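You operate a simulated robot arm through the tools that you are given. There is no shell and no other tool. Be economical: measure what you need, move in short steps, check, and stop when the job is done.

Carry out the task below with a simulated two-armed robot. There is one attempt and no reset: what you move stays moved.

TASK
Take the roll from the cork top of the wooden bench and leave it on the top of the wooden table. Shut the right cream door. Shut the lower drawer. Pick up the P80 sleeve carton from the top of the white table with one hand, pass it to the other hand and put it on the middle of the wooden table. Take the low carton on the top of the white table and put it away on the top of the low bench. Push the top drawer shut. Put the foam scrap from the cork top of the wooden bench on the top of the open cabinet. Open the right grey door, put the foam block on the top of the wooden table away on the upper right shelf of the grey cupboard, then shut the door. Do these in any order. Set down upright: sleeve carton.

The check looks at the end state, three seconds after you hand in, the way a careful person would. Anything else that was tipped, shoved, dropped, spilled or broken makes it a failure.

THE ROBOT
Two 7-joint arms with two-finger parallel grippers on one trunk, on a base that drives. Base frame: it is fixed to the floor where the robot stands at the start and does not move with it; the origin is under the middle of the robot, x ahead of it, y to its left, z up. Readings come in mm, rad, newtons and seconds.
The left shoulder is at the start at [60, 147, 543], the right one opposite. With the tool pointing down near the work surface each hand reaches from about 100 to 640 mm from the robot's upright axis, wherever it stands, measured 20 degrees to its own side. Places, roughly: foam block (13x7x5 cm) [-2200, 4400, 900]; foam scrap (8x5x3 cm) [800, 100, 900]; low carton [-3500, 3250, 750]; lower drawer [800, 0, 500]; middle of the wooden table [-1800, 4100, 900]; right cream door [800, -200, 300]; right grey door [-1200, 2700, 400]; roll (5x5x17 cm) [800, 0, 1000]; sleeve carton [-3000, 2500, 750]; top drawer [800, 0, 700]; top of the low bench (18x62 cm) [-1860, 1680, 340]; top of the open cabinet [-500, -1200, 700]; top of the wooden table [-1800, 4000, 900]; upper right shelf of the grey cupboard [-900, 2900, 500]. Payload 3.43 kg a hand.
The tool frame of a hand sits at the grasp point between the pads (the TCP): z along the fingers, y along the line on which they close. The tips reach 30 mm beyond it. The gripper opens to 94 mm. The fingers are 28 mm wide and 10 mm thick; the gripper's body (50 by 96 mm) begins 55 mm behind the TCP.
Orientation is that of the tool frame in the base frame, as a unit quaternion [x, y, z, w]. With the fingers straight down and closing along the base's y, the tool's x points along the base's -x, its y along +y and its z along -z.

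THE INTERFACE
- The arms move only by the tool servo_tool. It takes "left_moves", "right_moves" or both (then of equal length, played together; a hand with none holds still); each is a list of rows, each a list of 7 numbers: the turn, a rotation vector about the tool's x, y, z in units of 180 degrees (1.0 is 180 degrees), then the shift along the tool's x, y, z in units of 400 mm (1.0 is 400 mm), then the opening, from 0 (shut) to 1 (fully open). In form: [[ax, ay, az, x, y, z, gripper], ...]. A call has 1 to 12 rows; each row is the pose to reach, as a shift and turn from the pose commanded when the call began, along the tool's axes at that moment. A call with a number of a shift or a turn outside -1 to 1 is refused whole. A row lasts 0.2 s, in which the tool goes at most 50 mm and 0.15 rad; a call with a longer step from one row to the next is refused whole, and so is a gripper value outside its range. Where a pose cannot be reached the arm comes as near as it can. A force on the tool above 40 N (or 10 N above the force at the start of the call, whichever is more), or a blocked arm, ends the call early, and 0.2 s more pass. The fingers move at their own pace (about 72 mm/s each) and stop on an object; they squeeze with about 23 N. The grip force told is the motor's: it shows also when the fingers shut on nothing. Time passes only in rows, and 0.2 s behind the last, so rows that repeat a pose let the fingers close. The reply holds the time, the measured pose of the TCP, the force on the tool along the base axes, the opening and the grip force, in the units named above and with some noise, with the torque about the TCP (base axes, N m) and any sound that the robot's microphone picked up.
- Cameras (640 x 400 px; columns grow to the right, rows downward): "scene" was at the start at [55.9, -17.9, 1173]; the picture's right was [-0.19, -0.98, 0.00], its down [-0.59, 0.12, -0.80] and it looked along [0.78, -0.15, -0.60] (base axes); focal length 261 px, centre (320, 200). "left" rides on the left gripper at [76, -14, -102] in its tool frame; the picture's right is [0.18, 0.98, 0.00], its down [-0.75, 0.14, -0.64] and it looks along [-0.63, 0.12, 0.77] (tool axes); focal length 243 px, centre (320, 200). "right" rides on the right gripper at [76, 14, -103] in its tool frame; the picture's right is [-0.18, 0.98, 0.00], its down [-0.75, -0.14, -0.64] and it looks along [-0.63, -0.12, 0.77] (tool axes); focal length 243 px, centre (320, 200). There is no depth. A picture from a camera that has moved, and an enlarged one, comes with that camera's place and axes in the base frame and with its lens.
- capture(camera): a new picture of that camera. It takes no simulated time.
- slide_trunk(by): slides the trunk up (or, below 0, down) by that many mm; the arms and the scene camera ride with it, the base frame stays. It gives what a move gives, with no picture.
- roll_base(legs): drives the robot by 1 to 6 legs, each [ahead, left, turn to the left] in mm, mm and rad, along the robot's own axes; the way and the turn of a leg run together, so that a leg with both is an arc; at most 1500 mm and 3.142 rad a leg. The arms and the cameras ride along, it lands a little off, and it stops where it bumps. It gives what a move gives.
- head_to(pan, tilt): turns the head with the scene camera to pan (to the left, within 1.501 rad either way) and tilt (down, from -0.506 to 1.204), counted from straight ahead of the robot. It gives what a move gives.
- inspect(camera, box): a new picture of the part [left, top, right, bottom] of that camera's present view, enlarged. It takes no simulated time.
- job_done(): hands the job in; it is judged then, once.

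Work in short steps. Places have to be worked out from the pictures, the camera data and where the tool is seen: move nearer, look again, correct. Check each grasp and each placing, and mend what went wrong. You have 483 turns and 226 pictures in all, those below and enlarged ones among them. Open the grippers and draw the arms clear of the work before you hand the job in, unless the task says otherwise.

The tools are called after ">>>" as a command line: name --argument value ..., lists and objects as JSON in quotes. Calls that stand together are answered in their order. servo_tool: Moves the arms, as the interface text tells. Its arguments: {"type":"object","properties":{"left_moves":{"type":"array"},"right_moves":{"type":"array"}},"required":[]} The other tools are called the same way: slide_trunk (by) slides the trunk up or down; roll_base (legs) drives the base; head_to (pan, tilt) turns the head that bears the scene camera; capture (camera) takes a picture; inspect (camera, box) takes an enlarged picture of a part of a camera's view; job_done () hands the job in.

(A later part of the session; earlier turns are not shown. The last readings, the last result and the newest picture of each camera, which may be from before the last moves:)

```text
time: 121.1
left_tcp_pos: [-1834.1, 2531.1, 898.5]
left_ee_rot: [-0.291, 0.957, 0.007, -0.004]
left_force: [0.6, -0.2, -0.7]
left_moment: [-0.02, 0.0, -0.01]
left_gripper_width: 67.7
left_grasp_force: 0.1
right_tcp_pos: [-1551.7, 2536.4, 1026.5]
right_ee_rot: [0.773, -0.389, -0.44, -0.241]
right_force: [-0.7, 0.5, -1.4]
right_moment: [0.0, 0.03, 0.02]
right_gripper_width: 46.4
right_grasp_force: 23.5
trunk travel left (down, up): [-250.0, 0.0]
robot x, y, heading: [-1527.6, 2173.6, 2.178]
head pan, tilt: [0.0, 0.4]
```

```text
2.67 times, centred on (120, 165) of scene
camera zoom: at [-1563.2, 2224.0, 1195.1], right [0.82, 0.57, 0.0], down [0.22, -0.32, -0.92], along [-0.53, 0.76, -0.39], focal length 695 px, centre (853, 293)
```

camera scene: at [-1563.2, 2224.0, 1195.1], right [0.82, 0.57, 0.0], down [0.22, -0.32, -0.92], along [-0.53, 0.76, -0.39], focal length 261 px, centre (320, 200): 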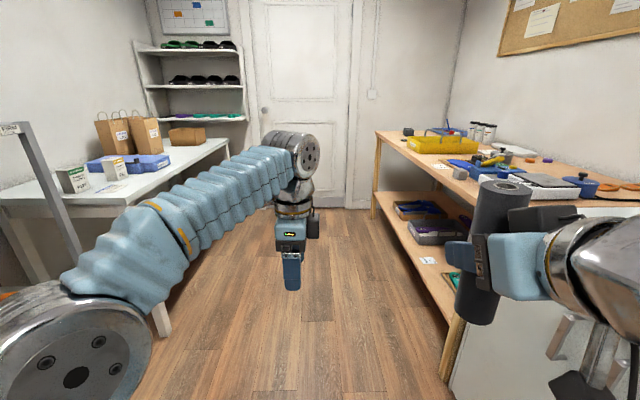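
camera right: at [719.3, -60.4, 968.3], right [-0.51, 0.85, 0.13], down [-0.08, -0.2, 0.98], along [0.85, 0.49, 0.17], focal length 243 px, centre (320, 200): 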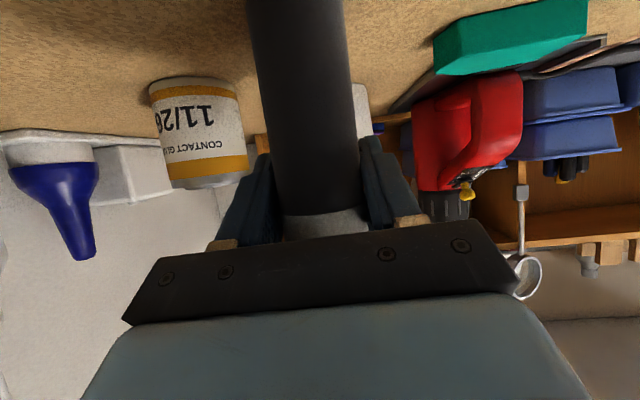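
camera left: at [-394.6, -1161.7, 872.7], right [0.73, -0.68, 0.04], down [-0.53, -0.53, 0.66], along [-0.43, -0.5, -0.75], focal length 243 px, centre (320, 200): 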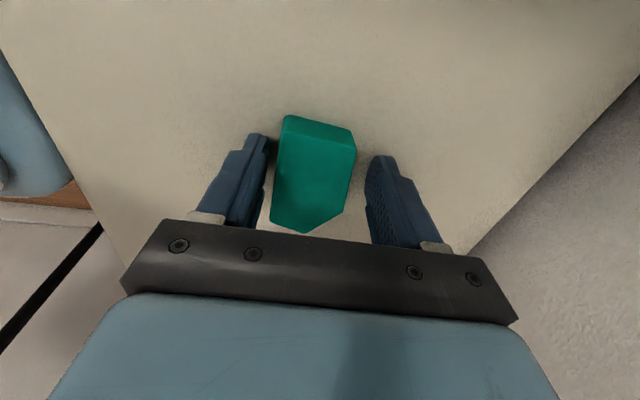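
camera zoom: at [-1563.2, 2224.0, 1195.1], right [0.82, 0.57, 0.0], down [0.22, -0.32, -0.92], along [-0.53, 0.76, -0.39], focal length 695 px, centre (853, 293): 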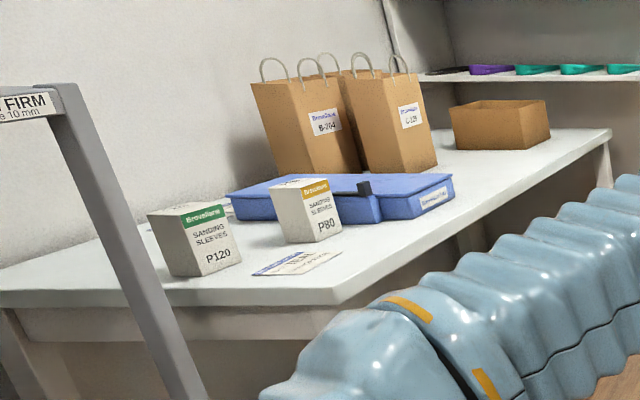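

P80 box and the brown low carton are on the white table; the dark foam block is at the far end of the wooden table. I advance past the low bench, shift left for elbow clearance, go to mid-table and turn right to face it.

>>> roll_base --legs '[[250, 0, 0.012], [0, 130, 0], [1050, 0, 0], [0, 0, -1.565]]'

>>> head_to --pan 0 --tilt 0.6

>>> capture --camera "scene"

```text
time: 132.6
left_tcp_pos: [-2038.8, 3470.6, 898.9]
left_ee_rot: [0.464, 0.886, 0.007, 0.002]
left_force: [0.6, 0.0, 0.3]
left_moment: [0.02, -0.04, 0.0]
left_gripper_width: 67.9
left_grasp_force: 0.2
right_tcp_pos: [-2029.8, 3186.1, 1024.8]
right_ee_rot: [-0.278, 0.819, 0.144, 0.481]
right_force: [0.6, 0.0, -0.8]
right_moment: [0.01, -0.02, 0.01]
right_gripper_width: 46.4
right_grasp_force: 22.8
trunk travel left (down, up): [-250.0, 0.0]
robot x, y, heading: [-2389.4, 3158.1, 0.62]
head pan, tilt: [0.0, 0.4]
```

```text
time: 133.4
left_tcp_pos: [-2038.4, 3469.9, 898.6]
left_ee_rot: [0.464, 0.886, 0.007, 0.001]
left_force: [0.7, 0.1, 0.8]
left_moment: [-0.02, -0.02, 0.01]
left_gripper_width: 67.5
left_grasp_force: 0.0
right_tcp_pos: [-2028.7, 3186.8, 1025.3]
right_ee_rot: [-0.279, 0.819, 0.146, 0.48]
right_force: [0.5, 0.2, -0.7]
right_moment: [-0.03, 0.03, 0.0]
right_gripper_width: 46.3
right_grasp_force: 23.3
trunk travel left (down, up): [-250.0, 0.0]
robot x, y, heading: [-2390.5, 3156.9, 0.63]
head pan, tilt: [0.0, 0.6]
```

```text
171 pictures are left
camera scene: at [-2343.3, 3191.4, 1176.9], right [0.59, -0.81, 0.0], down [-0.46, -0.33, -0.83], along [0.67, 0.48, -0.56], focal length 261 px, centre (320, 200)
```

scene: 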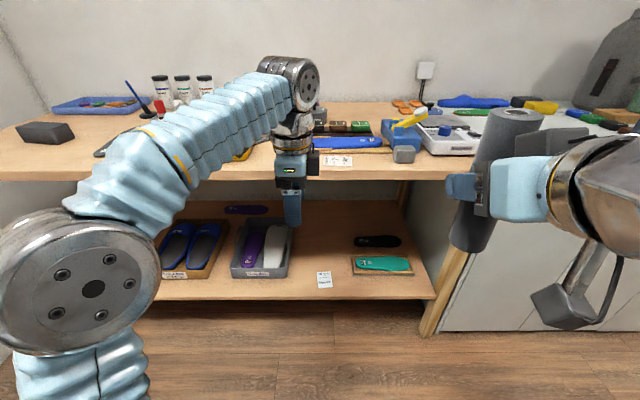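

I shift left 330 mm to the table's middle and lift the left hand aside to see it.

>>> roll_base --legs '[[0, 330, 0]]'

>>> servo_tool --left_moves '[[0, 0, -0.045, 0.1, -0.05, 0, 0.7], [0, 0, -0.09, 0.2, -0.1, 0, 0.7], [0, 0, -0.135, 0.3, -0.15, 0, 0.7], [0, 0, -0.18, 0.4, -0.2, 0, 0.7], [0, 0, -0.22, 0.5, -0.25, 0, 0.7], [0, 0, -0.25, 0.6, -0.25, 0, 0.7]]'

>>> capture --camera "scene"

```text
time: 135.5
left_tcp_pos: [-2231.7, 3736.4, 898.0]
left_ee_rot: [0.465, 0.885, 0.008, 0.0]
left_force: [-0.2, -0.3, 1.3]
left_moment: [0.02, -0.01, -0.02]
left_gripper_width: 67.5
left_grasp_force: 0.0
right_tcp_pos: [-2222.0, 3452.7, 1025.5]
right_ee_rot: [-0.279, 0.819, 0.146, 0.48]
right_force: [0.1, 0.7, -0.8]
right_moment: [0.03, -0.02, 0.01]
right_gripper_width: 46.2
right_grasp_force: 22.7
trunk travel left (down, up): [-250.0, 0.0]
robot x, y, heading: [-2583.1, 3424.2, 0.623]
head pan, tilt: [0.0, 0.6]
```

```text
time: 136.9
left_tcp_pos: [-2451.1, 3878.5, 899.1]
left_ee_rot: [0.089, 0.996, 0.007, 0.003]
left_force: [0.1, -0.6, -1.1]
left_moment: [0.04, -0.01, 0.0]
left_gripper_width: 65.9
left_grasp_force: 0.0
right_tcp_pos: [-2223.0, 3453.5, 1024.7]
right_ee_rot: [-0.279, 0.819, 0.146, 0.48]
right_force: [0.0, -0.3, -0.4]
right_moment: [0.02, -0.04, 0.04]
right_gripper_width: 46.5
right_grasp_force: 22.8
trunk travel left (down, up): [-250.0, 0.0]
robot x, y, heading: [-2582.9, 3425.9, 0.63]
head pan, tilt: [0.0, 0.6]
```

```text
170 pictures are left
camera scene: at [-2535.7, 3457.5, 1176.9], right [0.59, -0.81, 0.0], down [-0.46, -0.33, -0.83], along [0.67, 0.48, -0.56], focal length 261 px, centre (320, 200)
```

scene: 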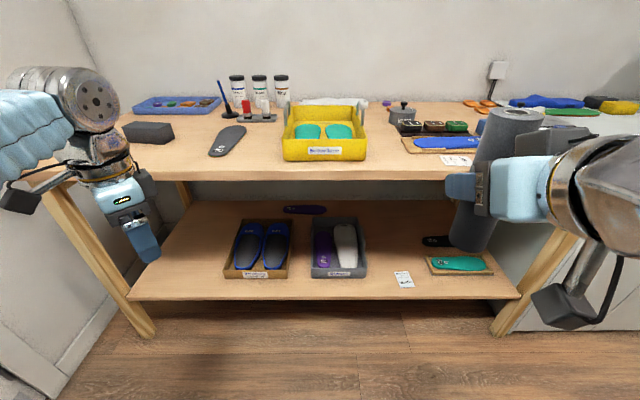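

From the known rough places the table top is nearer z≈850, its front edge about 660 mm ahead. I drive forward 150 mm so that the right hand can set the roll down on the free spot right of the yellow tray.

>>> roll_base --legs '[[150, 0, -0.008]]'

>>> capture --camera "scene"

```text
time: 138.3
left_tcp_pos: [-2325.9, 3963.5, 898.3]
left_ee_rot: [0.094, 0.996, 0.007, 0.004]
left_force: [-0.1, -0.1, -0.6]
left_moment: [0.01, 0.0, 0.0]
left_gripper_width: 65.6
left_grasp_force: 0.1
right_tcp_pos: [-2100.6, 3539.0, 1025.8]
right_ee_rot: [-0.276, 0.82, 0.144, 0.481]
right_force: [0.3, -0.3, -0.4]
right_moment: [0.0, 0.01, 0.01]
right_gripper_width: 46.3
right_grasp_force: 22.6
trunk travel left (down, up): [-250.0, 0.0]
robot x, y, heading: [-2463.1, 3508.0, 0.613]
head pan, tilt: [0.0, 0.6]
```

```text
169 pictures are left
camera scene: at [-2414.0, 3544.3, 1176.9], right [0.58, -0.82, 0.0], down [-0.46, -0.33, -0.83], along [0.67, 0.48, -0.56], focal length 261 px, centre (320, 200)
```

scene: 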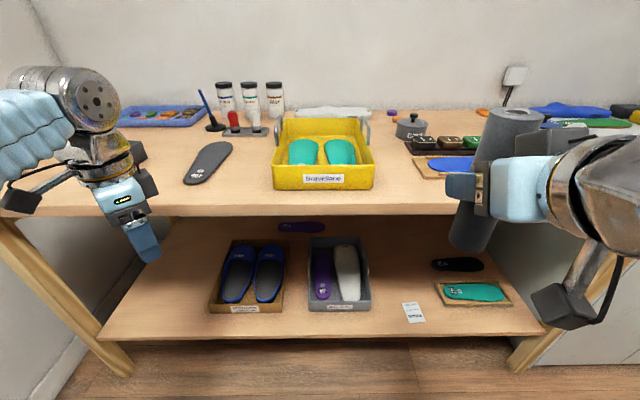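

Triangulation gives the table top at z≈875. I move the roll forward over the free spot right of the tray.

>>> servo_tool --right_moves '[[0, 0, 0, -0.048, -0.006, 0.083, 0.2], [0, 0, 0, -0.096, -0.012, 0.166, 0.2], [0, 0, 0, -0.144, -0.02, 0.249, 0.2], [0, 0, 0, -0.192, -0.03, 0.332, 0.2], [0, 0, 0, -0.24, -0.0375, 0.415, 0.2], [0, 0, 0, -0.2875, -0.0375, 0.498, 0.2], [0, 0, 0, -0.233, -0.0375, 0.53, 0.2], [0, 0, 0, -0.18, -0.0375, 0.56, 0.2], [0, 0, 0, -0.18, -0.0375, 0.56, 0.2]]'

>>> capture --camera "scene"

>>> capture --camera "right"

```text
time: 140.3
left_tcp_pos: [-2324.9, 3963.4, 897.8]
left_ee_rot: [0.094, 0.996, 0.007, 0.004]
left_force: [-0.2, 0.0, -0.1]
left_moment: [-0.01, 0.04, -0.03]
left_gripper_width: 65.6
left_grasp_force: 0.0
right_tcp_pos: [-1904.9, 3660.7, 977.5]
right_ee_rot: [-0.276, 0.819, 0.144, 0.481]
right_force: [-0.2, 0.0, -0.6]
right_moment: [0.0, -0.02, 0.0]
right_gripper_width: 46.3
right_grasp_force: 23.2
trunk travel left (down, up): [-250.0, 0.0]
robot x, y, heading: [-2465.9, 3510.6, 0.618]
head pan, tilt: [0.0, 0.6]
```

```text
168 pictures are left
camera scene: at [-2413.7, 3544.4, 1176.9], right [0.58, -0.82, 0.0], down [-0.46, -0.33, -0.82], along [0.67, 0.48, -0.57], focal length 261 px, centre (320, 200)
```

scene: 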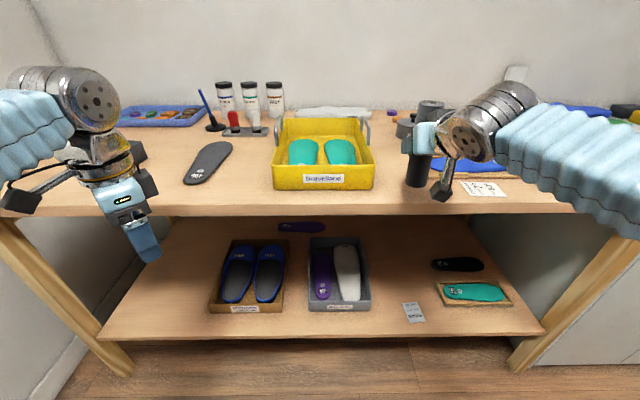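

```text
167 pictures are left
camera right: at [-2014.5, 3597.1, 961.4], right [-0.51, 0.85, 0.13], down [-0.08, -0.2, 0.98], along [0.86, 0.49, 0.17], focal length 243 px, centre (320, 200)
```

right: 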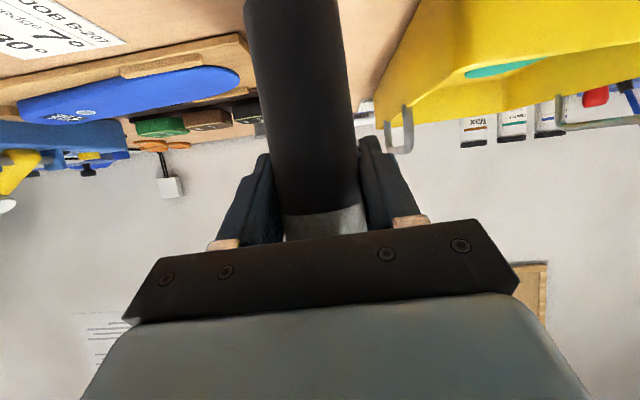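

The roll hovers over a free spot. I lower in small steps until contact.

>>> servo_tool --right_moves '[[0, 0, 0, 0.0108, 0, 0.00625, 0.2], [0, 0, 0, 0.0217, 0, 0.0125, 0.2], [0, 0, 0, 0.0325, 0, 0.0188, 0.2], [0, 0, 0, 0.0433, 0, 0.025, 0.2], [0, 0, 0, 0.0541, 0, 0.0313, 0.2], [0, 0, 0, 0.065, 0, 0.0375, 0.2], [0, 0, 0, 0.0758, 0, 0.0438, 0.2], [0, 0, 0, 0.0866, 0, 0.05, 0.2]]'

>>> capture --camera "scene"

```text
time: 142.1
left_tcp_pos: [-2325.6, 3962.9, 900.5]
left_ee_rot: [0.093, 0.996, 0.007, 0.004]
left_force: [-0.5, 0.2, -0.9]
left_moment: [0.0, -0.02, 0.03]
left_gripper_width: 66.0
left_grasp_force: 0.1
right_tcp_pos: [-1905.0, 3658.4, 941.9]
right_ee_rot: [-0.274, 0.818, 0.145, 0.485]
right_force: [2.9, -0.4, 28.2]
right_moment: [0.19, 0.25, 0.13]
right_gripper_width: 47.0
right_grasp_force: 23.1
trunk travel left (down, up): [-250.0, 0.0]
robot x, y, heading: [-2459.2, 3511.0, 0.618]
head pan, tilt: [0.0, 0.6]
```

```text
166 pictures are left
camera scene: at [-2415.2, 3543.7, 1177.6], right [0.58, -0.82, 0.0], down [-0.46, -0.33, -0.83], along [0.67, 0.48, -0.56], focal length 261 px, centre (320, 200)
```

scene: 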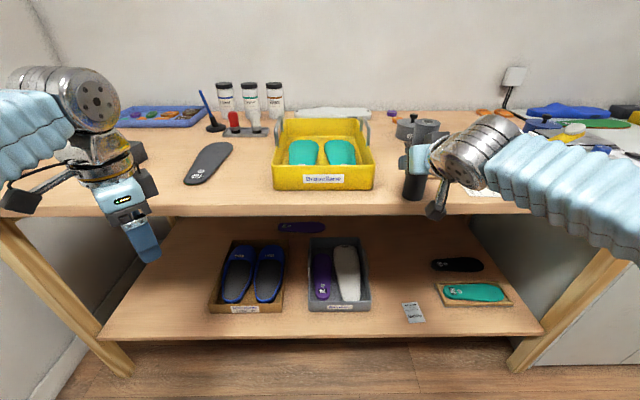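

Contact (table ≈ z 860). I relax 2 mm, open, and draw straight back.

>>> servo_tool --right_moves '[[0, 0, 0, -0.004, 0, -0.002, 0.2], [0, 0, 0, -0.006, 0, -0.003, 0.6], [0, 0, 0, -0.006, 0, -0.003, 0.9], [0, 0, 0, -0.006, 0, -0.003, 1], [0, 0, 0, -0.006, 0, -0.003, 1]]'

>>> capture --camera "right"

```text
time: 143.3
left_tcp_pos: [-2325.4, 3964.1, 898.7]
left_ee_rot: [0.093, 0.996, 0.007, 0.003]
left_force: [0.1, -0.3, 0.1]
left_moment: [0.01, -0.04, 0.04]
left_gripper_width: 65.8
left_grasp_force: 0.2
right_tcp_pos: [-1902.5, 3659.0, 940.2]
right_ee_rot: [-0.276, 0.82, 0.144, 0.48]
right_force: [0.5, 0.5, 1.0]
right_moment: [-0.01, -0.01, 0.01]
right_gripper_width: 94.0
right_grasp_force: 0.0
trunk travel left (down, up): [-250.0, 0.0]
robot x, y, heading: [-2464.7, 3514.2, 0.617]
head pan, tilt: [0.0, 0.6]
```

```text
165 pictures are left
camera right: at [-2013.8, 3596.2, 924.4], right [-0.51, 0.85, 0.13], down [-0.08, -0.2, 0.98], along [0.86, 0.49, 0.17], focal length 243 px, centre (320, 200)
```

right: 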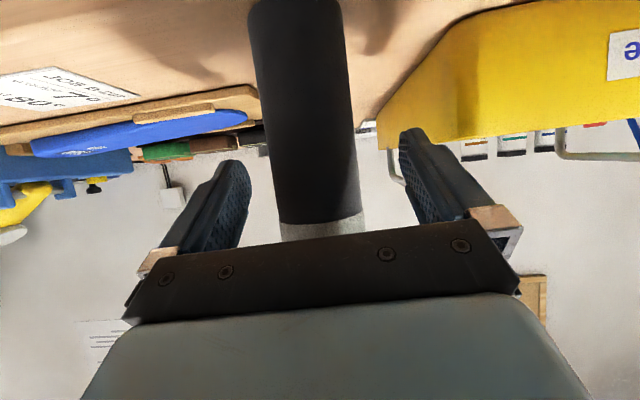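

The roll stands free. I retract the right hand straight back.

>>> servo_tool --right_moves '[[0, 0, 0, 0.048, 0, -0.083, 1], [0, 0, 0, 0.096, 0, -0.166, 1], [0, 0, 0, 0.144, 0, -0.249, 1], [0, 0, 0, 0.192, 0, -0.332, 1], [0, 0, 0, 0.24, 0, -0.415, 1], [0, 0, 0, 0.2875, 0, -0.498, 1], [0, 0, 0, 0.2875, 0, -0.498, 1]]'

>>> capture --camera "scene"

```text
time: 144.9
left_tcp_pos: [-2325.6, 3962.9, 900.3]
left_ee_rot: [0.094, 0.996, 0.006, 0.004]
left_force: [0.2, 0.2, 0.1]
left_moment: [-0.02, 0.0, -0.01]
left_gripper_width: 65.9
left_grasp_force: 0.1
right_tcp_pos: [-2088.3, 3523.9, 940.1]
right_ee_rot: [-0.276, 0.819, 0.144, 0.482]
right_force: [-0.2, 0.6, -1.0]
right_moment: [-0.02, -0.04, 0.02]
right_gripper_width: 93.9
right_grasp_force: 0.1
trunk travel left (down, up): [-250.0, 0.0]
robot x, y, heading: [-2461.3, 3513.4, 0.623]
head pan, tilt: [0.0, 0.6]
```

```text
164 pictures are left
camera scene: at [-2414.0, 3544.3, 1176.9], right [0.58, -0.82, 0.0], down [-0.46, -0.33, -0.83], along [0.67, 0.48, -0.56], focal length 261 px, centre (320, 200)
```

scene: 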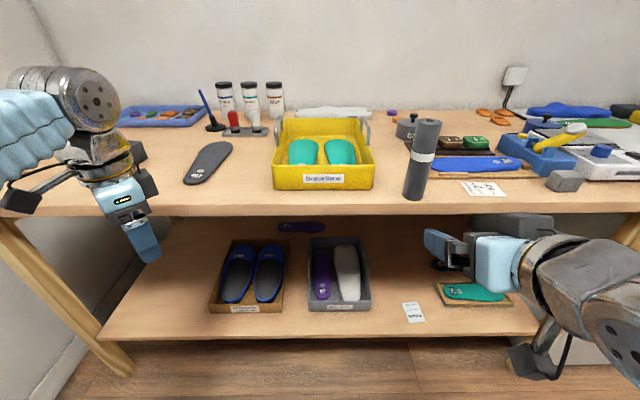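

Roll stands on the table. Next the P80 carton: I back off, turn about to the white table and look.

>>> roll_base --legs '[[-180, 0, 0], [0, 0, 3.14]]'

>>> capture --camera "scene"

```text
time: 153.8
left_tcp_pos: [-2734.9, 2953.2, 898.6]
left_ee_rot: [0.997, -0.083, -0.004, 0.006]
left_force: [0.1, -0.1, -0.6]
left_moment: [0.02, 0.02, 0.03]
left_gripper_width: 65.7
left_grasp_force: 0.1
right_tcp_pos: [-2981.8, 3386.3, 939.0]
right_ee_rot: [0.817, 0.283, -0.48, 0.148]
right_force: [0.3, -0.3, 0.4]
right_moment: [0.01, 0.02, 0.0]
right_gripper_width: 94.3
right_grasp_force: 0.0
trunk travel left (down, up): [-250.0, 0.0]
robot x, y, heading: [-2607.6, 3407.0, -2.503]
head pan, tilt: [0.0, 0.6]
```

```text
163 pictures are left
camera scene: at [-2655.2, 3371.4, 1176.9], right [-0.6, 0.8, 0.0], down [0.45, 0.34, -0.83], along [-0.66, -0.49, -0.56], focal length 261 px, centre (320, 200)
```

scene: 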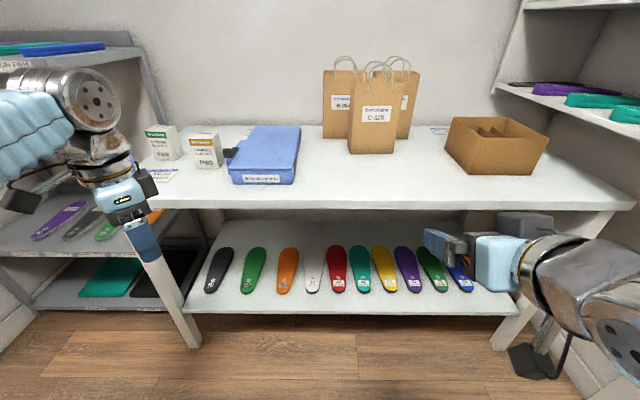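

P80 stands about 880 ahead, 400 left, between P120 and the blue folder. I move left and nearer and inspect.

>>> roll_base --legs '[[0, 430, -0.017], [220, 0, 0]]'

>>> capture --camera "scene"

```text
time: 157.7
left_tcp_pos: [-2671.5, 2477.4, 897.4]
left_ee_rot: [0.996, -0.093, -0.004, 0.006]
left_force: [0.2, -0.1, -0.3]
left_moment: [0.01, -0.01, 0.0]
left_gripper_width: 65.8
left_grasp_force: 0.1
right_tcp_pos: [-2908.4, 2917.0, 939.4]
right_ee_rot: [0.82, 0.276, -0.481, 0.144]
right_force: [0.2, 0.6, 0.4]
right_moment: [0.02, -0.01, -0.02]
right_gripper_width: 93.9
right_grasp_force: 0.0
trunk travel left (down, up): [-250.0, 0.0]
robot x, y, heading: [-2533.9, 2929.8, -2.526]
head pan, tilt: [0.0, 0.6]
```

```text
162 pictures are left
camera scene: at [-2581.6, 2895.0, 1176.9], right [-0.58, 0.82, 0.0], down [0.46, 0.33, -0.83], along [-0.67, -0.48, -0.56], focal length 261 px, centre (320, 200)
```

scene: 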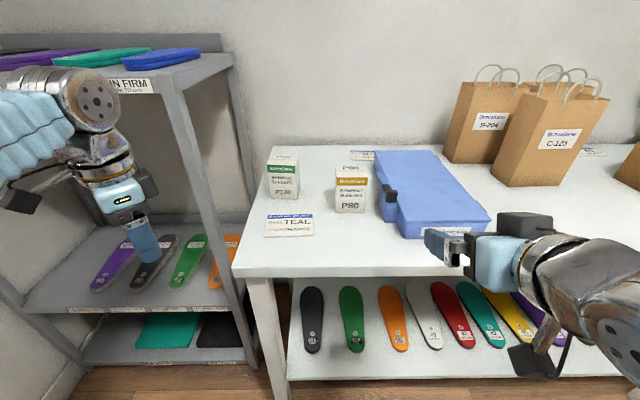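

P80 is about 75 mm wide, about 74 mm right of my axis, with free space at both sides. I level the right hand (pointing ahead) in front of it and look through its camera.

>>> servo_tool --right_moves '[[0, -0.033, 0, 0.011, 0.065, 0.041, 1], [0, -0.066, 0, 0.022, 0.13, 0.082, 1], [0, -0.1, 0, 0.033, 0.195, 0.123, 1], [0, -0.133, 0, 0.044, 0.26, 0.164, 1], [0, -0.1667, 0, 0.055, 0.325, 0.205, 1], [0, -0.1667, 0, 0.055, 0.325, 0.205, 1]]'

>>> capture --camera "right"

>>> capture --camera "scene"

```text
time: 159.1
left_tcp_pos: [-2669.6, 2478.0, 897.9]
left_ee_rot: [0.996, -0.093, -0.002, 0.007]
left_force: [-0.6, 0.3, -0.2]
left_moment: [0.01, 0.05, 0.03]
left_gripper_width: 65.8
left_grasp_force: 0.1
right_tcp_pos: [-2898.2, 2814.9, 929.7]
right_ee_rot: [-0.661, -0.151, 0.691, -0.252]
right_force: [-0.1, 0.0, 0.2]
right_moment: [-0.03, -0.04, -0.01]
right_gripper_width: 93.7
right_grasp_force: 0.0
right hand out of reach, approached as far as the arm can: row 4, 5, 6
trunk travel left (down, up): [-250.0, 0.0]
robot x, y, heading: [-2532.0, 2928.5, -2.52]
head pan, tilt: [0.0, 0.6]
stopped in row 6 (right hand): the arm was blocked; the commanded pose is now the measured one
```

```text
161 pictures are left
camera right: at [-2803.9, 2848.1, 846.9], right [0.54, -0.78, 0.3], down [0.46, 0.58, 0.68], along [-0.71, -0.23, 0.67], focal length 243 px, centre (320, 200)
```

right: 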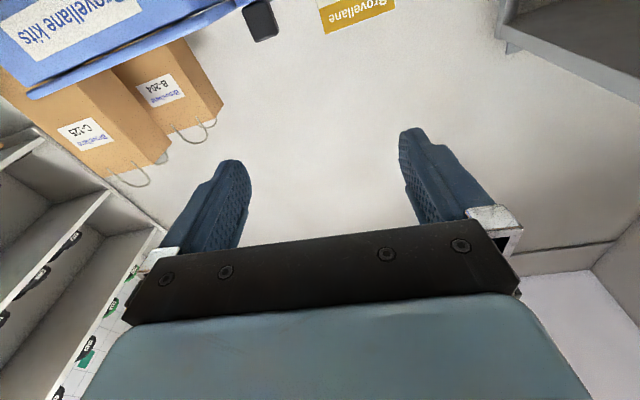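

```text
160 pictures are left
camera scene: at [-2581.8, 2895.1, 1176.9], right [-0.58, 0.82, 0.0], down [0.46, 0.33, -0.83], along [-0.67, -0.48, -0.56], focal length 261 px, centre (320, 200)
```

scene: 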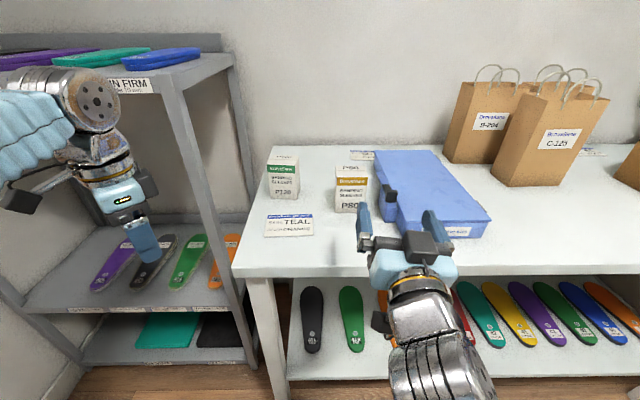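

The hand is nearly level but skewed a few degrees, being close to its limits. I correct the roll and pitch while moving forward, left and down in front of the box.

>>> servo_tool --right_moves '[[0, 0.007, -0.01, 0.01, 0.02, 0.05, 1], [0, 0.014, -0.02, 0.05, 0.045, 0.1, 1], [0, 0.021, -0.03, 0.1, 0.07, 0.15, 1], [0, 0.0278, -0.039, 0.15, 0.0875, 0.2, 1], [0, 0.0278, -0.039, 0.21, 0.0875, 0.2, 1], [0, 0.0278, -0.039, 0.21, 0.0875, 0.2, 1]]'

>>> capture --camera "right"

>>> capture --camera "scene"

```text
time: 159.8
left_tcp_pos: [-2671.8, 2478.4, 897.2]
left_ee_rot: [0.996, -0.094, -0.003, 0.007]
left_force: [-0.7, 0.0, 0.0]
left_moment: [0.0, 0.0, 0.02]
left_gripper_width: 65.7
left_grasp_force: 0.0
right_tcp_pos: [-2871.9, 2759.9, 915.2]
right_ee_rot: [-0.649, -0.218, 0.669, -0.288]
right_force: [-0.3, 1.2, -0.2]
right_moment: [0.02, 0.03, -0.01]
right_gripper_width: 93.9
right_grasp_force: 0.0
trunk travel left (down, up): [-250.0, 0.0]
robot x, y, heading: [-2535.6, 2928.1, -2.523]
head pan, tilt: [0.0, 0.6]
stopped in row 3 (right hand): the arm was blocked; the commanded pose is now the measured one
```

```text
159 pictures are left
camera right: at [-2784.1, 2810.0, 835.3], right [0.66, -0.71, 0.26], down [0.38, 0.61, 0.7], along [-0.65, -0.36, 0.67], focal length 243 px, centre (320, 200)
```

right: 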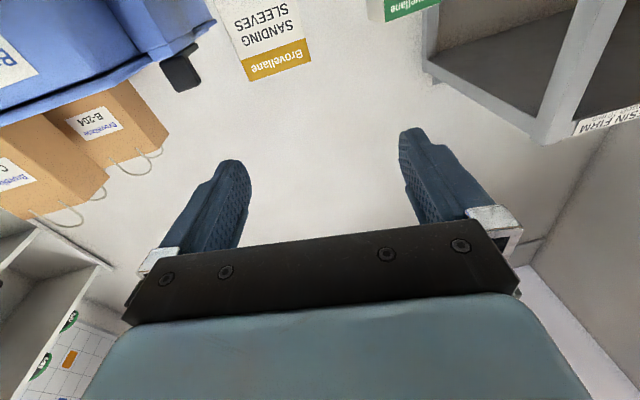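

```text
158 pictures are left
camera scene: at [-2581.8, 2895.2, 1176.9], right [-0.58, 0.82, 0.0], down [0.46, 0.33, -0.83], along [-0.67, -0.48, -0.56], focal length 261 px, centre (320, 200)
```

scene: 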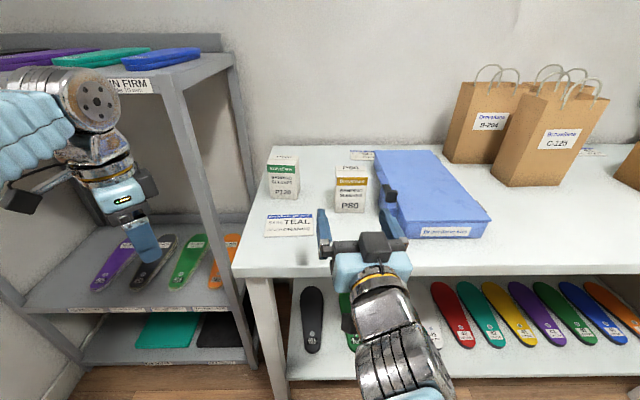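

The arm is hitting its limits there. I take a close look at the box for its dimensions before choosing a better grasp.

>>> inspect --camera "scene" --box '[260, 140, 420, 240]'

```text
4.00 times, centred on (340, 190) of scene
camera zoom: at [-2581.8, 2895.2, 1176.9], right [-0.58, 0.82, 0.0], down [0.46, 0.33, -0.83], along [-0.67, -0.48, -0.56], focal length 1043 px, centre (240, 240)
```

zoom: 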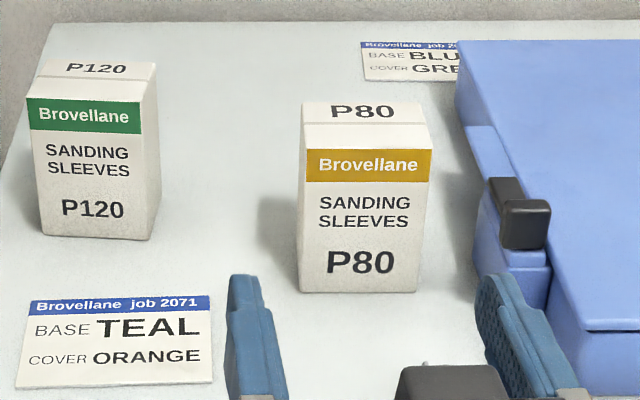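

The box is about 70×55×100 mm, so it fits either way. I return the right hand to the 60° forward tilt that worked earlier.

>>> servo_tool --right_moves '[[0.009, 0.037, -0.0034, -0.002, -0.03, 0.002, 1], [0.017, 0.074, -0.0068, -0.005, -0.06, 0.003, 1], [0.026, 0.111, -0.0103, -0.007, -0.09, 0.005, 1], [0.034, 0.148, -0.0137, -0.01, -0.12, 0.006, 1], [0.043, 0.1847, -0.0171, -0.012, -0.151, 0.008, 1], [0.043, 0.1847, -0.0171, -0.012, -0.151, 0.008, 1]]'

```text
time: 161.2
left_tcp_pos: [-2672.0, 2478.5, 897.7]
left_ee_rot: [0.996, -0.093, -0.003, 0.006]
left_force: [0.8, -0.2, 0.2]
left_moment: [-0.03, 0.0, 0.02]
left_gripper_width: 65.9
left_grasp_force: 0.1
right_tcp_pos: [-2912.8, 2802.0, 917.1]
right_ee_rot: [0.825, 0.264, -0.477, 0.151]
right_force: [0.6, -0.5, -0.4]
right_moment: [-0.03, -0.02, 0.0]
right_gripper_width: 94.1
right_grasp_force: 0.0
trunk travel left (down, up): [-250.0, 0.0]
robot x, y, heading: [-2536.4, 2927.9, -2.521]
head pan, tilt: [0.0, 0.6]
```

Orientation restored. I line up with the box laterally, lower a little and look.

>>> servo_tool --right_moves '[[0, 0, 0, 0.03, 0.04, 0.017, 1], [0, 0, 0, 0.06, 0.08, 0.034, 1], [0, 0, 0, 0.0866, 0.11, 0.05, 1], [0, 0, 0, 0.0866, 0.11, 0.05, 1]]'

>>> capture --camera "right"

```text
time: 162.2
left_tcp_pos: [-2670.5, 2478.1, 897.2]
left_ee_rot: [0.996, -0.094, -0.004, 0.007]
left_force: [-0.3, 0.0, -0.5]
left_moment: [-0.01, -0.01, -0.01]
left_gripper_width: 65.8
left_grasp_force: 0.1
right_tcp_pos: [-2887.7, 2766.0, 877.3]
right_ee_rot: [0.824, 0.264, -0.478, 0.15]
right_force: [-0.3, -0.4, -0.6]
right_moment: [0.0, 0.01, 0.0]
right_gripper_width: 94.0
right_grasp_force: 0.1
trunk travel left (down, up): [-250.0, 0.0]
robot x, y, heading: [-2538.0, 2925.8, -2.523]
head pan, tilt: [0.0, 0.6]
```

```text
156 pictures are left
camera right: at [-2775.6, 2828.2, 862.2], right [0.5, -0.85, 0.16], down [0.07, 0.22, 0.97], along [-0.87, -0.47, 0.17], focal length 243 px, centre (320, 200)
```

right: 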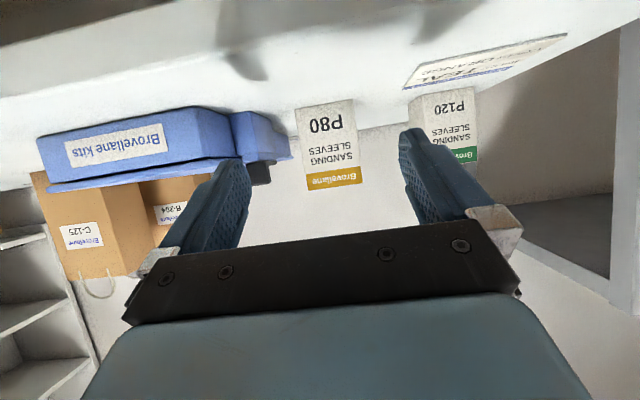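

Low front grips would put the wrist camera into the table, so I change plan: right hand takes the box from above by its top, and the left hand will take it low from the front in the air. I turn the right hand back to straight-down and raise it.

>>> servo_tool --right_moves '[[0, 0.042, 0, -0.04, 0, -0.023, 1], [0, 0.084, 0, -0.08, 0, -0.046, 1], [0, 0.126, 0, -0.12, 0, -0.07, 1], [0, 0.168, 0, -0.16, 0, -0.093, 1], [0, 0.21, 0, -0.184, 0, -0.106, 1], [0, 0.252, 0, -0.184, 0, -0.106, 1], [0, 0.293, 0, -0.184, 0, -0.106, 1], [0, 0.3333, 0, -0.184, 0, -0.106, 1], [0, 0.3333, 0, -0.184, 0, -0.106, 1]]'

>>> capture --camera "right"

```text
time: 164.2
left_tcp_pos: [-2671.8, 2478.3, 899.1]
left_ee_rot: [0.996, -0.093, -0.003, 0.007]
left_force: [0.5, -0.2, 0.0]
left_moment: [-0.01, -0.02, 0.0]
left_gripper_width: 65.9
left_grasp_force: 0.1
right_tcp_pos: [-2887.1, 2764.9, 962.0]
right_ee_rot: [0.952, 0.306, -0.001, -0.001]
right_force: [0.5, -0.6, -0.1]
right_moment: [0.01, 0.02, 0.01]
right_gripper_width: 93.9
right_grasp_force: 0.0
trunk travel left (down, up): [-250.0, 0.0]
robot x, y, heading: [-2534.8, 2926.5, -2.526]
head pan, tilt: [0.0, 0.6]
```

```text
155 pictures are left
camera right: at [-2816.9, 2798.0, 1064.7], right [0.42, -0.91, 0.0], down [-0.69, -0.32, 0.64], along [-0.58, -0.27, -0.77], focal length 243 px, centre (320, 200)
```

right: 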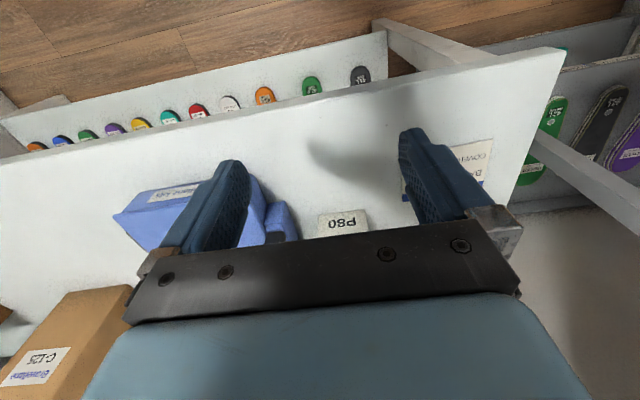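

I draw the left hand inwards and untwist it, clear of the shelf post, then drive 70 mm closer.

>>> servo_tool --left_moves '[[0, 0, -0.042, -0.006, -0.06, 0, 0.8], [0, 0, -0.084, -0.012, -0.12, 0, 0.8], [0, 0, -0.126, -0.018, -0.18, 0, 0.9], [0, 0, -0.168, -0.025, -0.24, 0, 1], [0, 0, -0.21, -0.032, -0.284, 0, 1], [0, 0, -0.25, -0.032, -0.284, 0, 1]]'

>>> roll_base --legs '[[70, 0, 0]]'

>>> capture --camera "scene"

```text
time: 165.6
left_tcp_pos: [-2662.6, 2593.3, 896.0]
left_ee_rot: [0.955, 0.296, -0.007, 0.005]
left_force: [0.0, 0.1, 1.1]
left_moment: [0.01, 0.0, 0.0]
left_gripper_width: 93.8
left_grasp_force: 0.0
right_tcp_pos: [-2887.8, 2765.8, 962.1]
right_ee_rot: [0.952, 0.305, -0.002, -0.001]
right_force: [-0.2, -0.1, -0.4]
right_moment: [-0.01, -0.01, 0.0]
right_gripper_width: 93.9
right_grasp_force: 0.0
trunk travel left (down, up): [-250.0, 0.0]
robot x, y, heading: [-2531.2, 2928.0, -2.524]
head pan, tilt: [0.0, 0.6]
```

```text
time: 166.6
left_tcp_pos: [-2720.9, 2551.3, 896.8]
left_ee_rot: [0.956, 0.294, -0.007, 0.005]
left_force: [-0.9, 0.4, 0.7]
left_moment: [0.02, 0.03, 0.0]
left_gripper_width: 94.0
left_grasp_force: 0.1
right_tcp_pos: [-2945.6, 2725.5, 961.7]
right_ee_rot: [0.953, 0.304, -0.001, -0.002]
right_force: [0.7, -0.4, 0.5]
right_moment: [0.0, 0.02, 0.02]
right_gripper_width: 94.1
right_grasp_force: 0.0
trunk travel left (down, up): [-250.0, 0.0]
robot x, y, heading: [-2588.8, 2885.0, -2.526]
head pan, tilt: [0.0, 0.6]
```

```text
154 pictures are left
camera scene: at [-2639.2, 2854.3, 1176.9], right [-0.58, 0.82, 0.0], down [0.46, 0.33, -0.83], along [-0.67, -0.48, -0.56], focal length 261 px, centre (320, 200)
```

scene: 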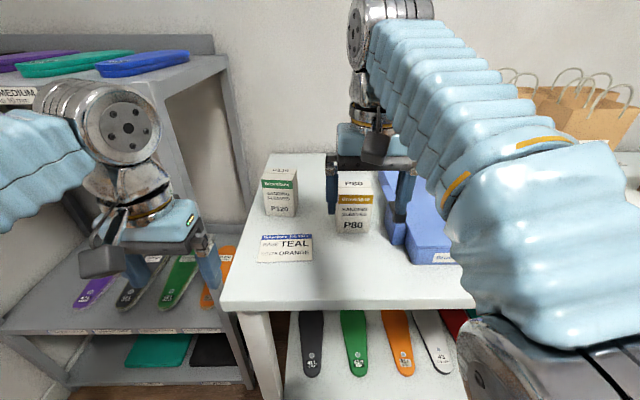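

I move the right hand forward 140 mm above the box and check.

>>> servo_tool --right_moves '[[0, 0, 0, -0.09, 0, 0, 1], [0, 0, 0, -0.18, 0, 0, 1], [0, 0, 0, -0.27, 0, 0, 1], [0, 0, 0, -0.35, 0, 0, 1], [0, 0, 0, -0.35, 0, 0, 1]]'

>>> capture --camera "right"

>>> inspect --camera "scene" --box '[250, 110, 450, 250]'

```text
time: 167.8
left_tcp_pos: [-2720.2, 2552.3, 896.0]
left_ee_rot: [0.956, 0.294, -0.006, 0.005]
left_force: [0.3, 0.2, -0.1]
left_moment: [-0.02, -0.01, 0.01]
left_gripper_width: 93.8
left_grasp_force: 0.0
right_tcp_pos: [-3047.7, 2654.7, 941.2]
right_ee_rot: [0.952, 0.305, -0.003, 0.0]
right_force: [0.1, 1.3, -0.5]
right_moment: [-0.05, 0.01, -0.02]
right_gripper_width: 94.0
right_grasp_force: 0.0
right hand out of reach, approached as far as the arm can: row 3, 4, 5
trunk travel left (down, up): [-250.0, 0.0]
robot x, y, heading: [-2594.5, 2886.7, -2.521]
head pan, tilt: [0.0, 0.6]
```

```text
153 pictures are left
camera right: at [-2976.8, 2688.3, 1044.2], right [0.42, -0.91, 0.0], down [-0.69, -0.32, 0.65], along [-0.59, -0.27, -0.76], focal length 243 px, centre (320, 200)
```

right: 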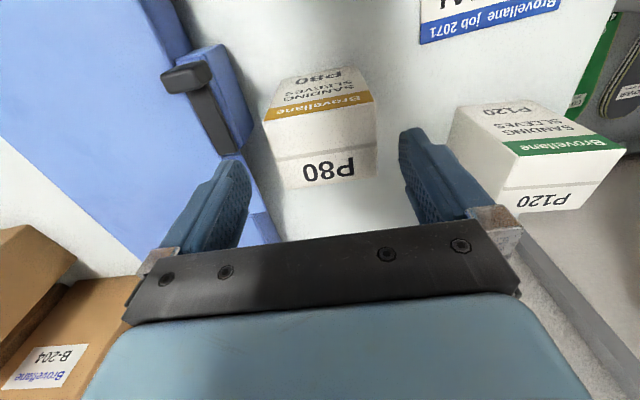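

```text
2.86 times, centred on (350, 180) of scene
camera zoom: at [-2639.6, 2854.2, 1176.9], right [-0.58, 0.82, 0.0], down [0.46, 0.33, -0.82], along [-0.67, -0.48, -0.57], focal length 745 px, centre (234, 257)
```

zoom: 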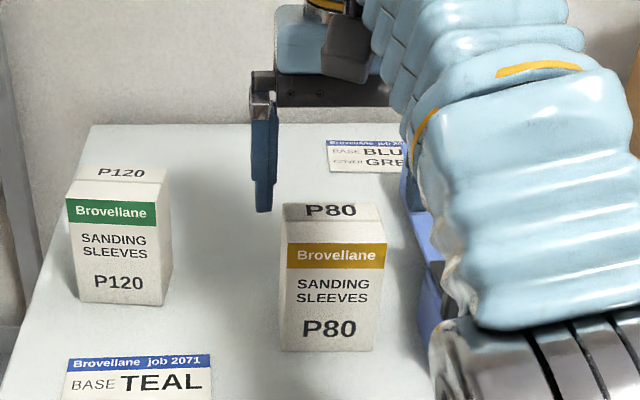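

The box is well centred between the fingers. I lower to TCP z≈896 (about 27 mm of finger over the box) and close.

>>> servo_tool --right_moves '[[0, 0, 0, -0.005, 0, 0.03, 1], [0, 0, 0, -0.01, 0, 0.06, 1], [0, 0, 0, -0.0125, 0, 0.09, 1], [0, 0, 0, -0.0125, 0, 0.113, 1], [0, 0, 0, -0.0125, 0, 0.113, 1]]'

>>> capture --camera "right"

>>> inspect --camera "scene" --box '[250, 110, 450, 250]'

```text
time: 169.0
left_tcp_pos: [-2720.6, 2551.2, 896.7]
left_ee_rot: [0.955, 0.295, -0.005, 0.005]
left_force: [-0.4, -0.4, -0.8]
left_moment: [0.0, -0.02, 0.01]
left_gripper_width: 94.1
left_grasp_force: 0.0
right_tcp_pos: [-3052.6, 2654.5, 896.6]
right_ee_rot: [0.952, 0.306, -0.003, -0.001]
right_force: [-0.5, 0.4, -1.0]
right_moment: [0.04, 0.02, -0.04]
right_gripper_width: 93.9
right_grasp_force: 0.0
trunk travel left (down, up): [-250.0, 0.0]
robot x, y, heading: [-2594.0, 2887.2, -2.522]
head pan, tilt: [0.0, 0.6]
```

```text
151 pictures are left
camera right: at [-2981.0, 2686.0, 998.6], right [0.42, -0.91, 0.0], down [-0.69, -0.32, 0.64], along [-0.59, -0.27, -0.76], focal length 243 px, centre (320, 200)
```

right: 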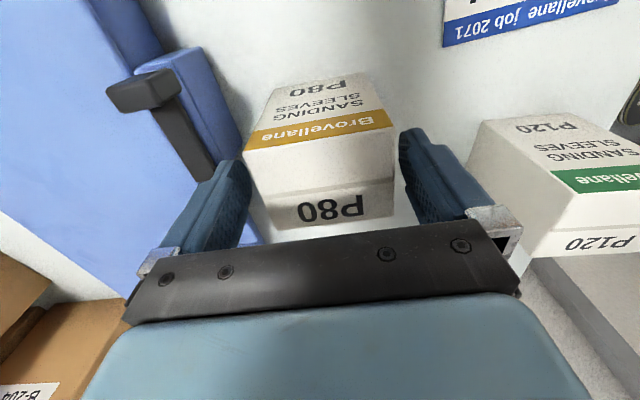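

```text
2.86 times, centred on (350, 180) of scene
camera zoom: at [-2639.4, 2854.1, 1176.9], right [-0.58, 0.82, 0.0], down [0.46, 0.33, -0.82], along [-0.67, -0.48, -0.57], focal length 745 px, centre (234, 257)
```

zoom: 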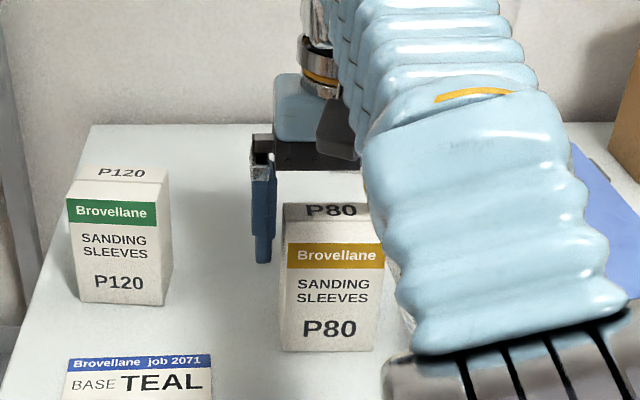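

The box's top centre is really about 15 mm further ahead and 3 mm to the side. I correct, then close.

>>> servo_tool --right_moves '[[0, 0, 0, 0, -0.008, 0, 1], [0, 0, 0, -0.018, -0.008, 0, 1], [0, 0, 0, -0.036, -0.008, 0, 1], [0, 0, 0, -0.036, -0.008, 0, 0.8], [0, 0, 0, -0.036, -0.008, 0, 0.5], [0, 0, 0, -0.036, -0.008, 0, 0.5], [0, 0, 0, -0.036, -0.008, 0, 0.5]]'

>>> capture --camera "right"

```text
time: 170.6
left_tcp_pos: [-2720.1, 2551.2, 896.3]
left_ee_rot: [0.955, 0.295, -0.006, 0.004]
left_force: [-0.6, 0.1, -0.4]
left_moment: [-0.01, 0.01, 0.02]
left_gripper_width: 93.7
left_grasp_force: 0.0
right_tcp_pos: [-3066.0, 2647.5, 896.6]
right_ee_rot: [0.952, 0.305, -0.002, 0.0]
right_force: [-1.1, -0.5, 2.7]
right_moment: [-0.15, -0.01, -0.04]
right_gripper_width: 73.9
right_grasp_force: 22.8
trunk travel left (down, up): [-250.0, 0.0]
robot x, y, heading: [-2591.3, 2888.0, -2.523]
head pan, tilt: [0.0, 0.6]
```

```text
149 pictures are left
camera right: at [-2994.7, 2680.1, 999.1], right [0.42, -0.91, 0.0], down [-0.69, -0.32, 0.64], along [-0.59, -0.27, -0.76], focal length 243 px, centre (320, 200)
```

right: 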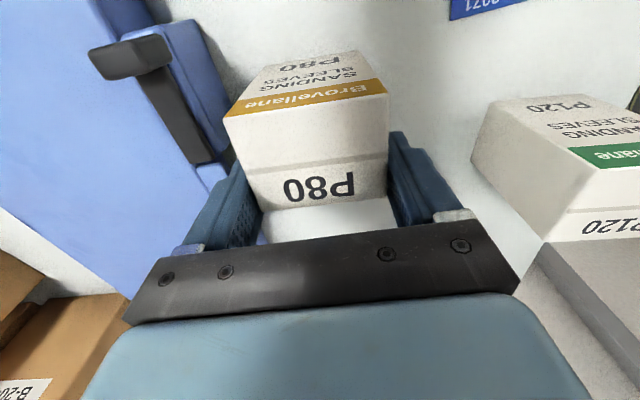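

Gripped (74 mm). I lift 45 mm and draw back toward the handover place.

>>> servo_tool --right_moves '[[0, 0, 0, 0, 0, -0.04, 0.5], [0, 0, 0, 0, 0, -0.08, 0.5], [0, 0, 0, 0.03, 0, -0.112, 0.5], [0, 0, 0, 0.1, 0, -0.112, 0.5], [0, 0, 0, 0.18, 0, -0.125, 0.5], [0, 0, 0, 0.22, 0.03, -0.135, 0.5], [0, 0, 0, 0.22, 0.08, -0.145, 0.5], [0, 0, 0, 0.22, 0.13, -0.145, 0.5], [0, 0, 0, 0.22, 0.13, -0.145, 0.5]]'

>>> capture --camera "scene"

>>> capture --camera "right"

```text
time: 172.6
left_tcp_pos: [-2720.0, 2552.8, 896.1]
left_ee_rot: [0.955, 0.295, -0.006, 0.005]
left_force: [-0.2, 0.3, 0.7]
left_moment: [-0.02, 0.05, -0.02]
left_gripper_width: 94.2
left_grasp_force: 0.1
right_tcp_pos: [-2963.8, 2656.4, 954.2]
right_ee_rot: [0.952, 0.305, -0.001, -0.001]
right_force: [1.0, -0.2, -1.6]
right_moment: [-0.03, 0.04, 0.03]
right_gripper_width: 74.2
right_grasp_force: 23.1
right hand out of reach, approached as far as the arm can: row 3
trunk travel left (down, up): [-250.0, 0.0]
robot x, y, heading: [-2589.0, 2890.1, -2.522]
head pan, tilt: [0.0, 0.6]
```

```text
148 pictures are left
camera scene: at [-2639.4, 2853.9, 1176.9], right [-0.58, 0.82, 0.0], down [0.46, 0.33, -0.82], along [-0.67, -0.48, -0.57], focal length 261 px, centre (320, 200)
```

scene: 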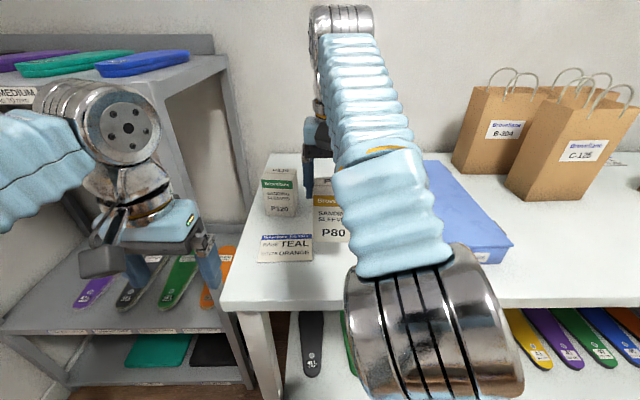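

```text
147 pictures are left
camera right: at [-2892.0, 2688.4, 1056.7], right [0.42, -0.91, 0.0], down [-0.69, -0.32, 0.64], along [-0.59, -0.27, -0.76], focal length 243 px, centre (320, 200)
```

right: 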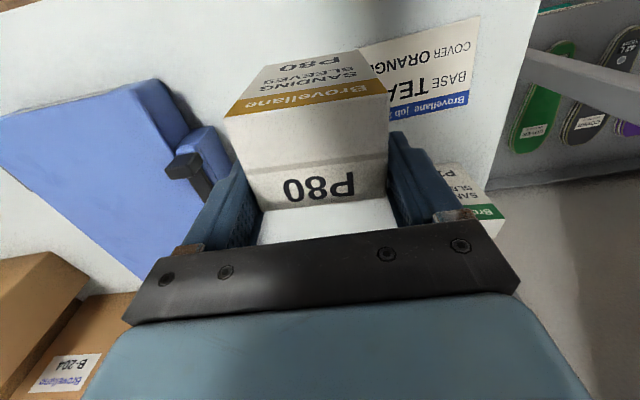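

The box is held. I back the base off 220 mm for room, then turn the left hand to point to the right, tilted, left of the box.

>>> roll_base --legs '[[-260, 0, 0]]'

>>> servo_tool --left_moves '[[0.0212, -0.0212, 0.0367, -0.02, 0.011, 0, 1], [0.0424, -0.0424, 0.0734, -0.04, 0.022, 0, 1], [0.0636, -0.0636, 0.1102, -0.06, 0.033, 0, 1], [0.0848, -0.0848, 0.1469, -0.08, 0.044, 0, 1], [0.106, -0.106, 0.1836, -0.1, 0.055, 0, 1], [0.1272, -0.1272, 0.2203, -0.12, 0.066, 0, 1], [0.1484, -0.1484, 0.257, -0.14, 0.077, 0, 1], [0.1696, -0.1696, 0.2937, -0.16, 0.088, 0, 1], [0.1908, -0.1908, 0.3305, -0.18, 0.099, 0, 1], [0.212, -0.212, 0.3672, -0.2, 0.11, 0, 1], [0.2332, -0.2332, 0.4039, -0.22, 0.12, 0, 1], [0.2544, -0.2544, 0.4406, -0.2425, 0.13, 0, 1]]'

>>> capture --camera "scene"

>>> capture --camera "left"

```text
time: 174.5
left_tcp_pos: [-2506.4, 2703.0, 896.2]
left_ee_rot: [0.955, 0.295, -0.006, 0.004]
left_force: [-0.2, -0.8, -0.3]
left_moment: [0.01, 0.0, -0.04]
left_gripper_width: 94.0
left_grasp_force: 0.0
right_tcp_pos: [-2750.5, 2807.3, 953.9]
right_ee_rot: [0.952, 0.306, -0.001, -0.001]
right_force: [0.3, 0.6, -1.4]
right_moment: [-0.01, -0.02, -0.02]
right_gripper_width: 73.9
right_grasp_force: 22.9
trunk travel left (down, up): [-250.0, 0.0]
robot x, y, heading: [-2379.3, 3040.4, -2.522]
head pan, tilt: [0.0, 0.6]
```

```text
time: 177.1
left_tcp_pos: [-2558.2, 2606.1, 898.0]
left_ee_rot: [0.776, -0.396, -0.438, -0.222]
left_force: [0.8, 0.3, 0.7]
left_moment: [-0.01, -0.01, 0.06]
left_gripper_width: 94.0
left_grasp_force: 0.1
right_tcp_pos: [-2749.4, 2806.6, 954.1]
right_ee_rot: [0.952, 0.306, -0.003, -0.001]
right_force: [-0.7, -0.1, -1.0]
right_moment: [-0.02, 0.01, 0.0]
right_gripper_width: 73.9
right_grasp_force: 22.9
trunk travel left (down, up): [-250.0, 0.0]
robot x, y, heading: [-2379.9, 3041.5, -2.523]
head pan, tilt: [0.0, 0.6]
```

```text
146 pictures are left
camera scene: at [-2426.6, 3005.4, 1176.9], right [-0.58, 0.81, 0.0], down [0.46, 0.33, -0.83], along [-0.67, -0.48, -0.56], focal length 261 px, centre (320, 200)
```

scene: 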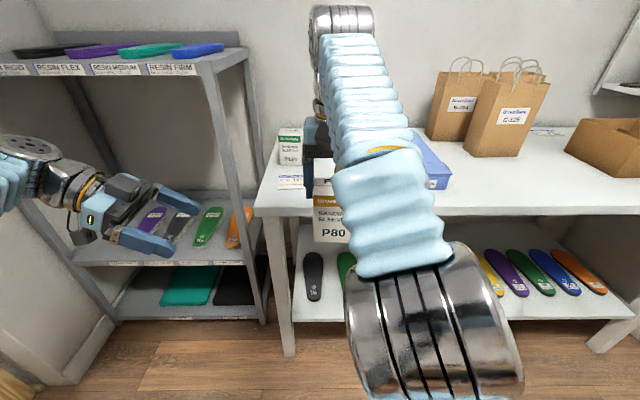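

```text
145 pictures are left
camera left: at [-2471.6, 2510.9, 886.2], right [-0.74, -0.65, -0.16], down [-0.02, -0.21, 0.98], along [-0.67, 0.73, 0.14], focal length 243 px, centre (320, 200)
```

left: 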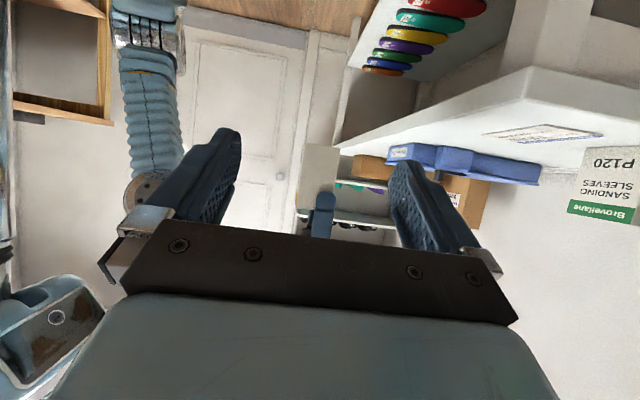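

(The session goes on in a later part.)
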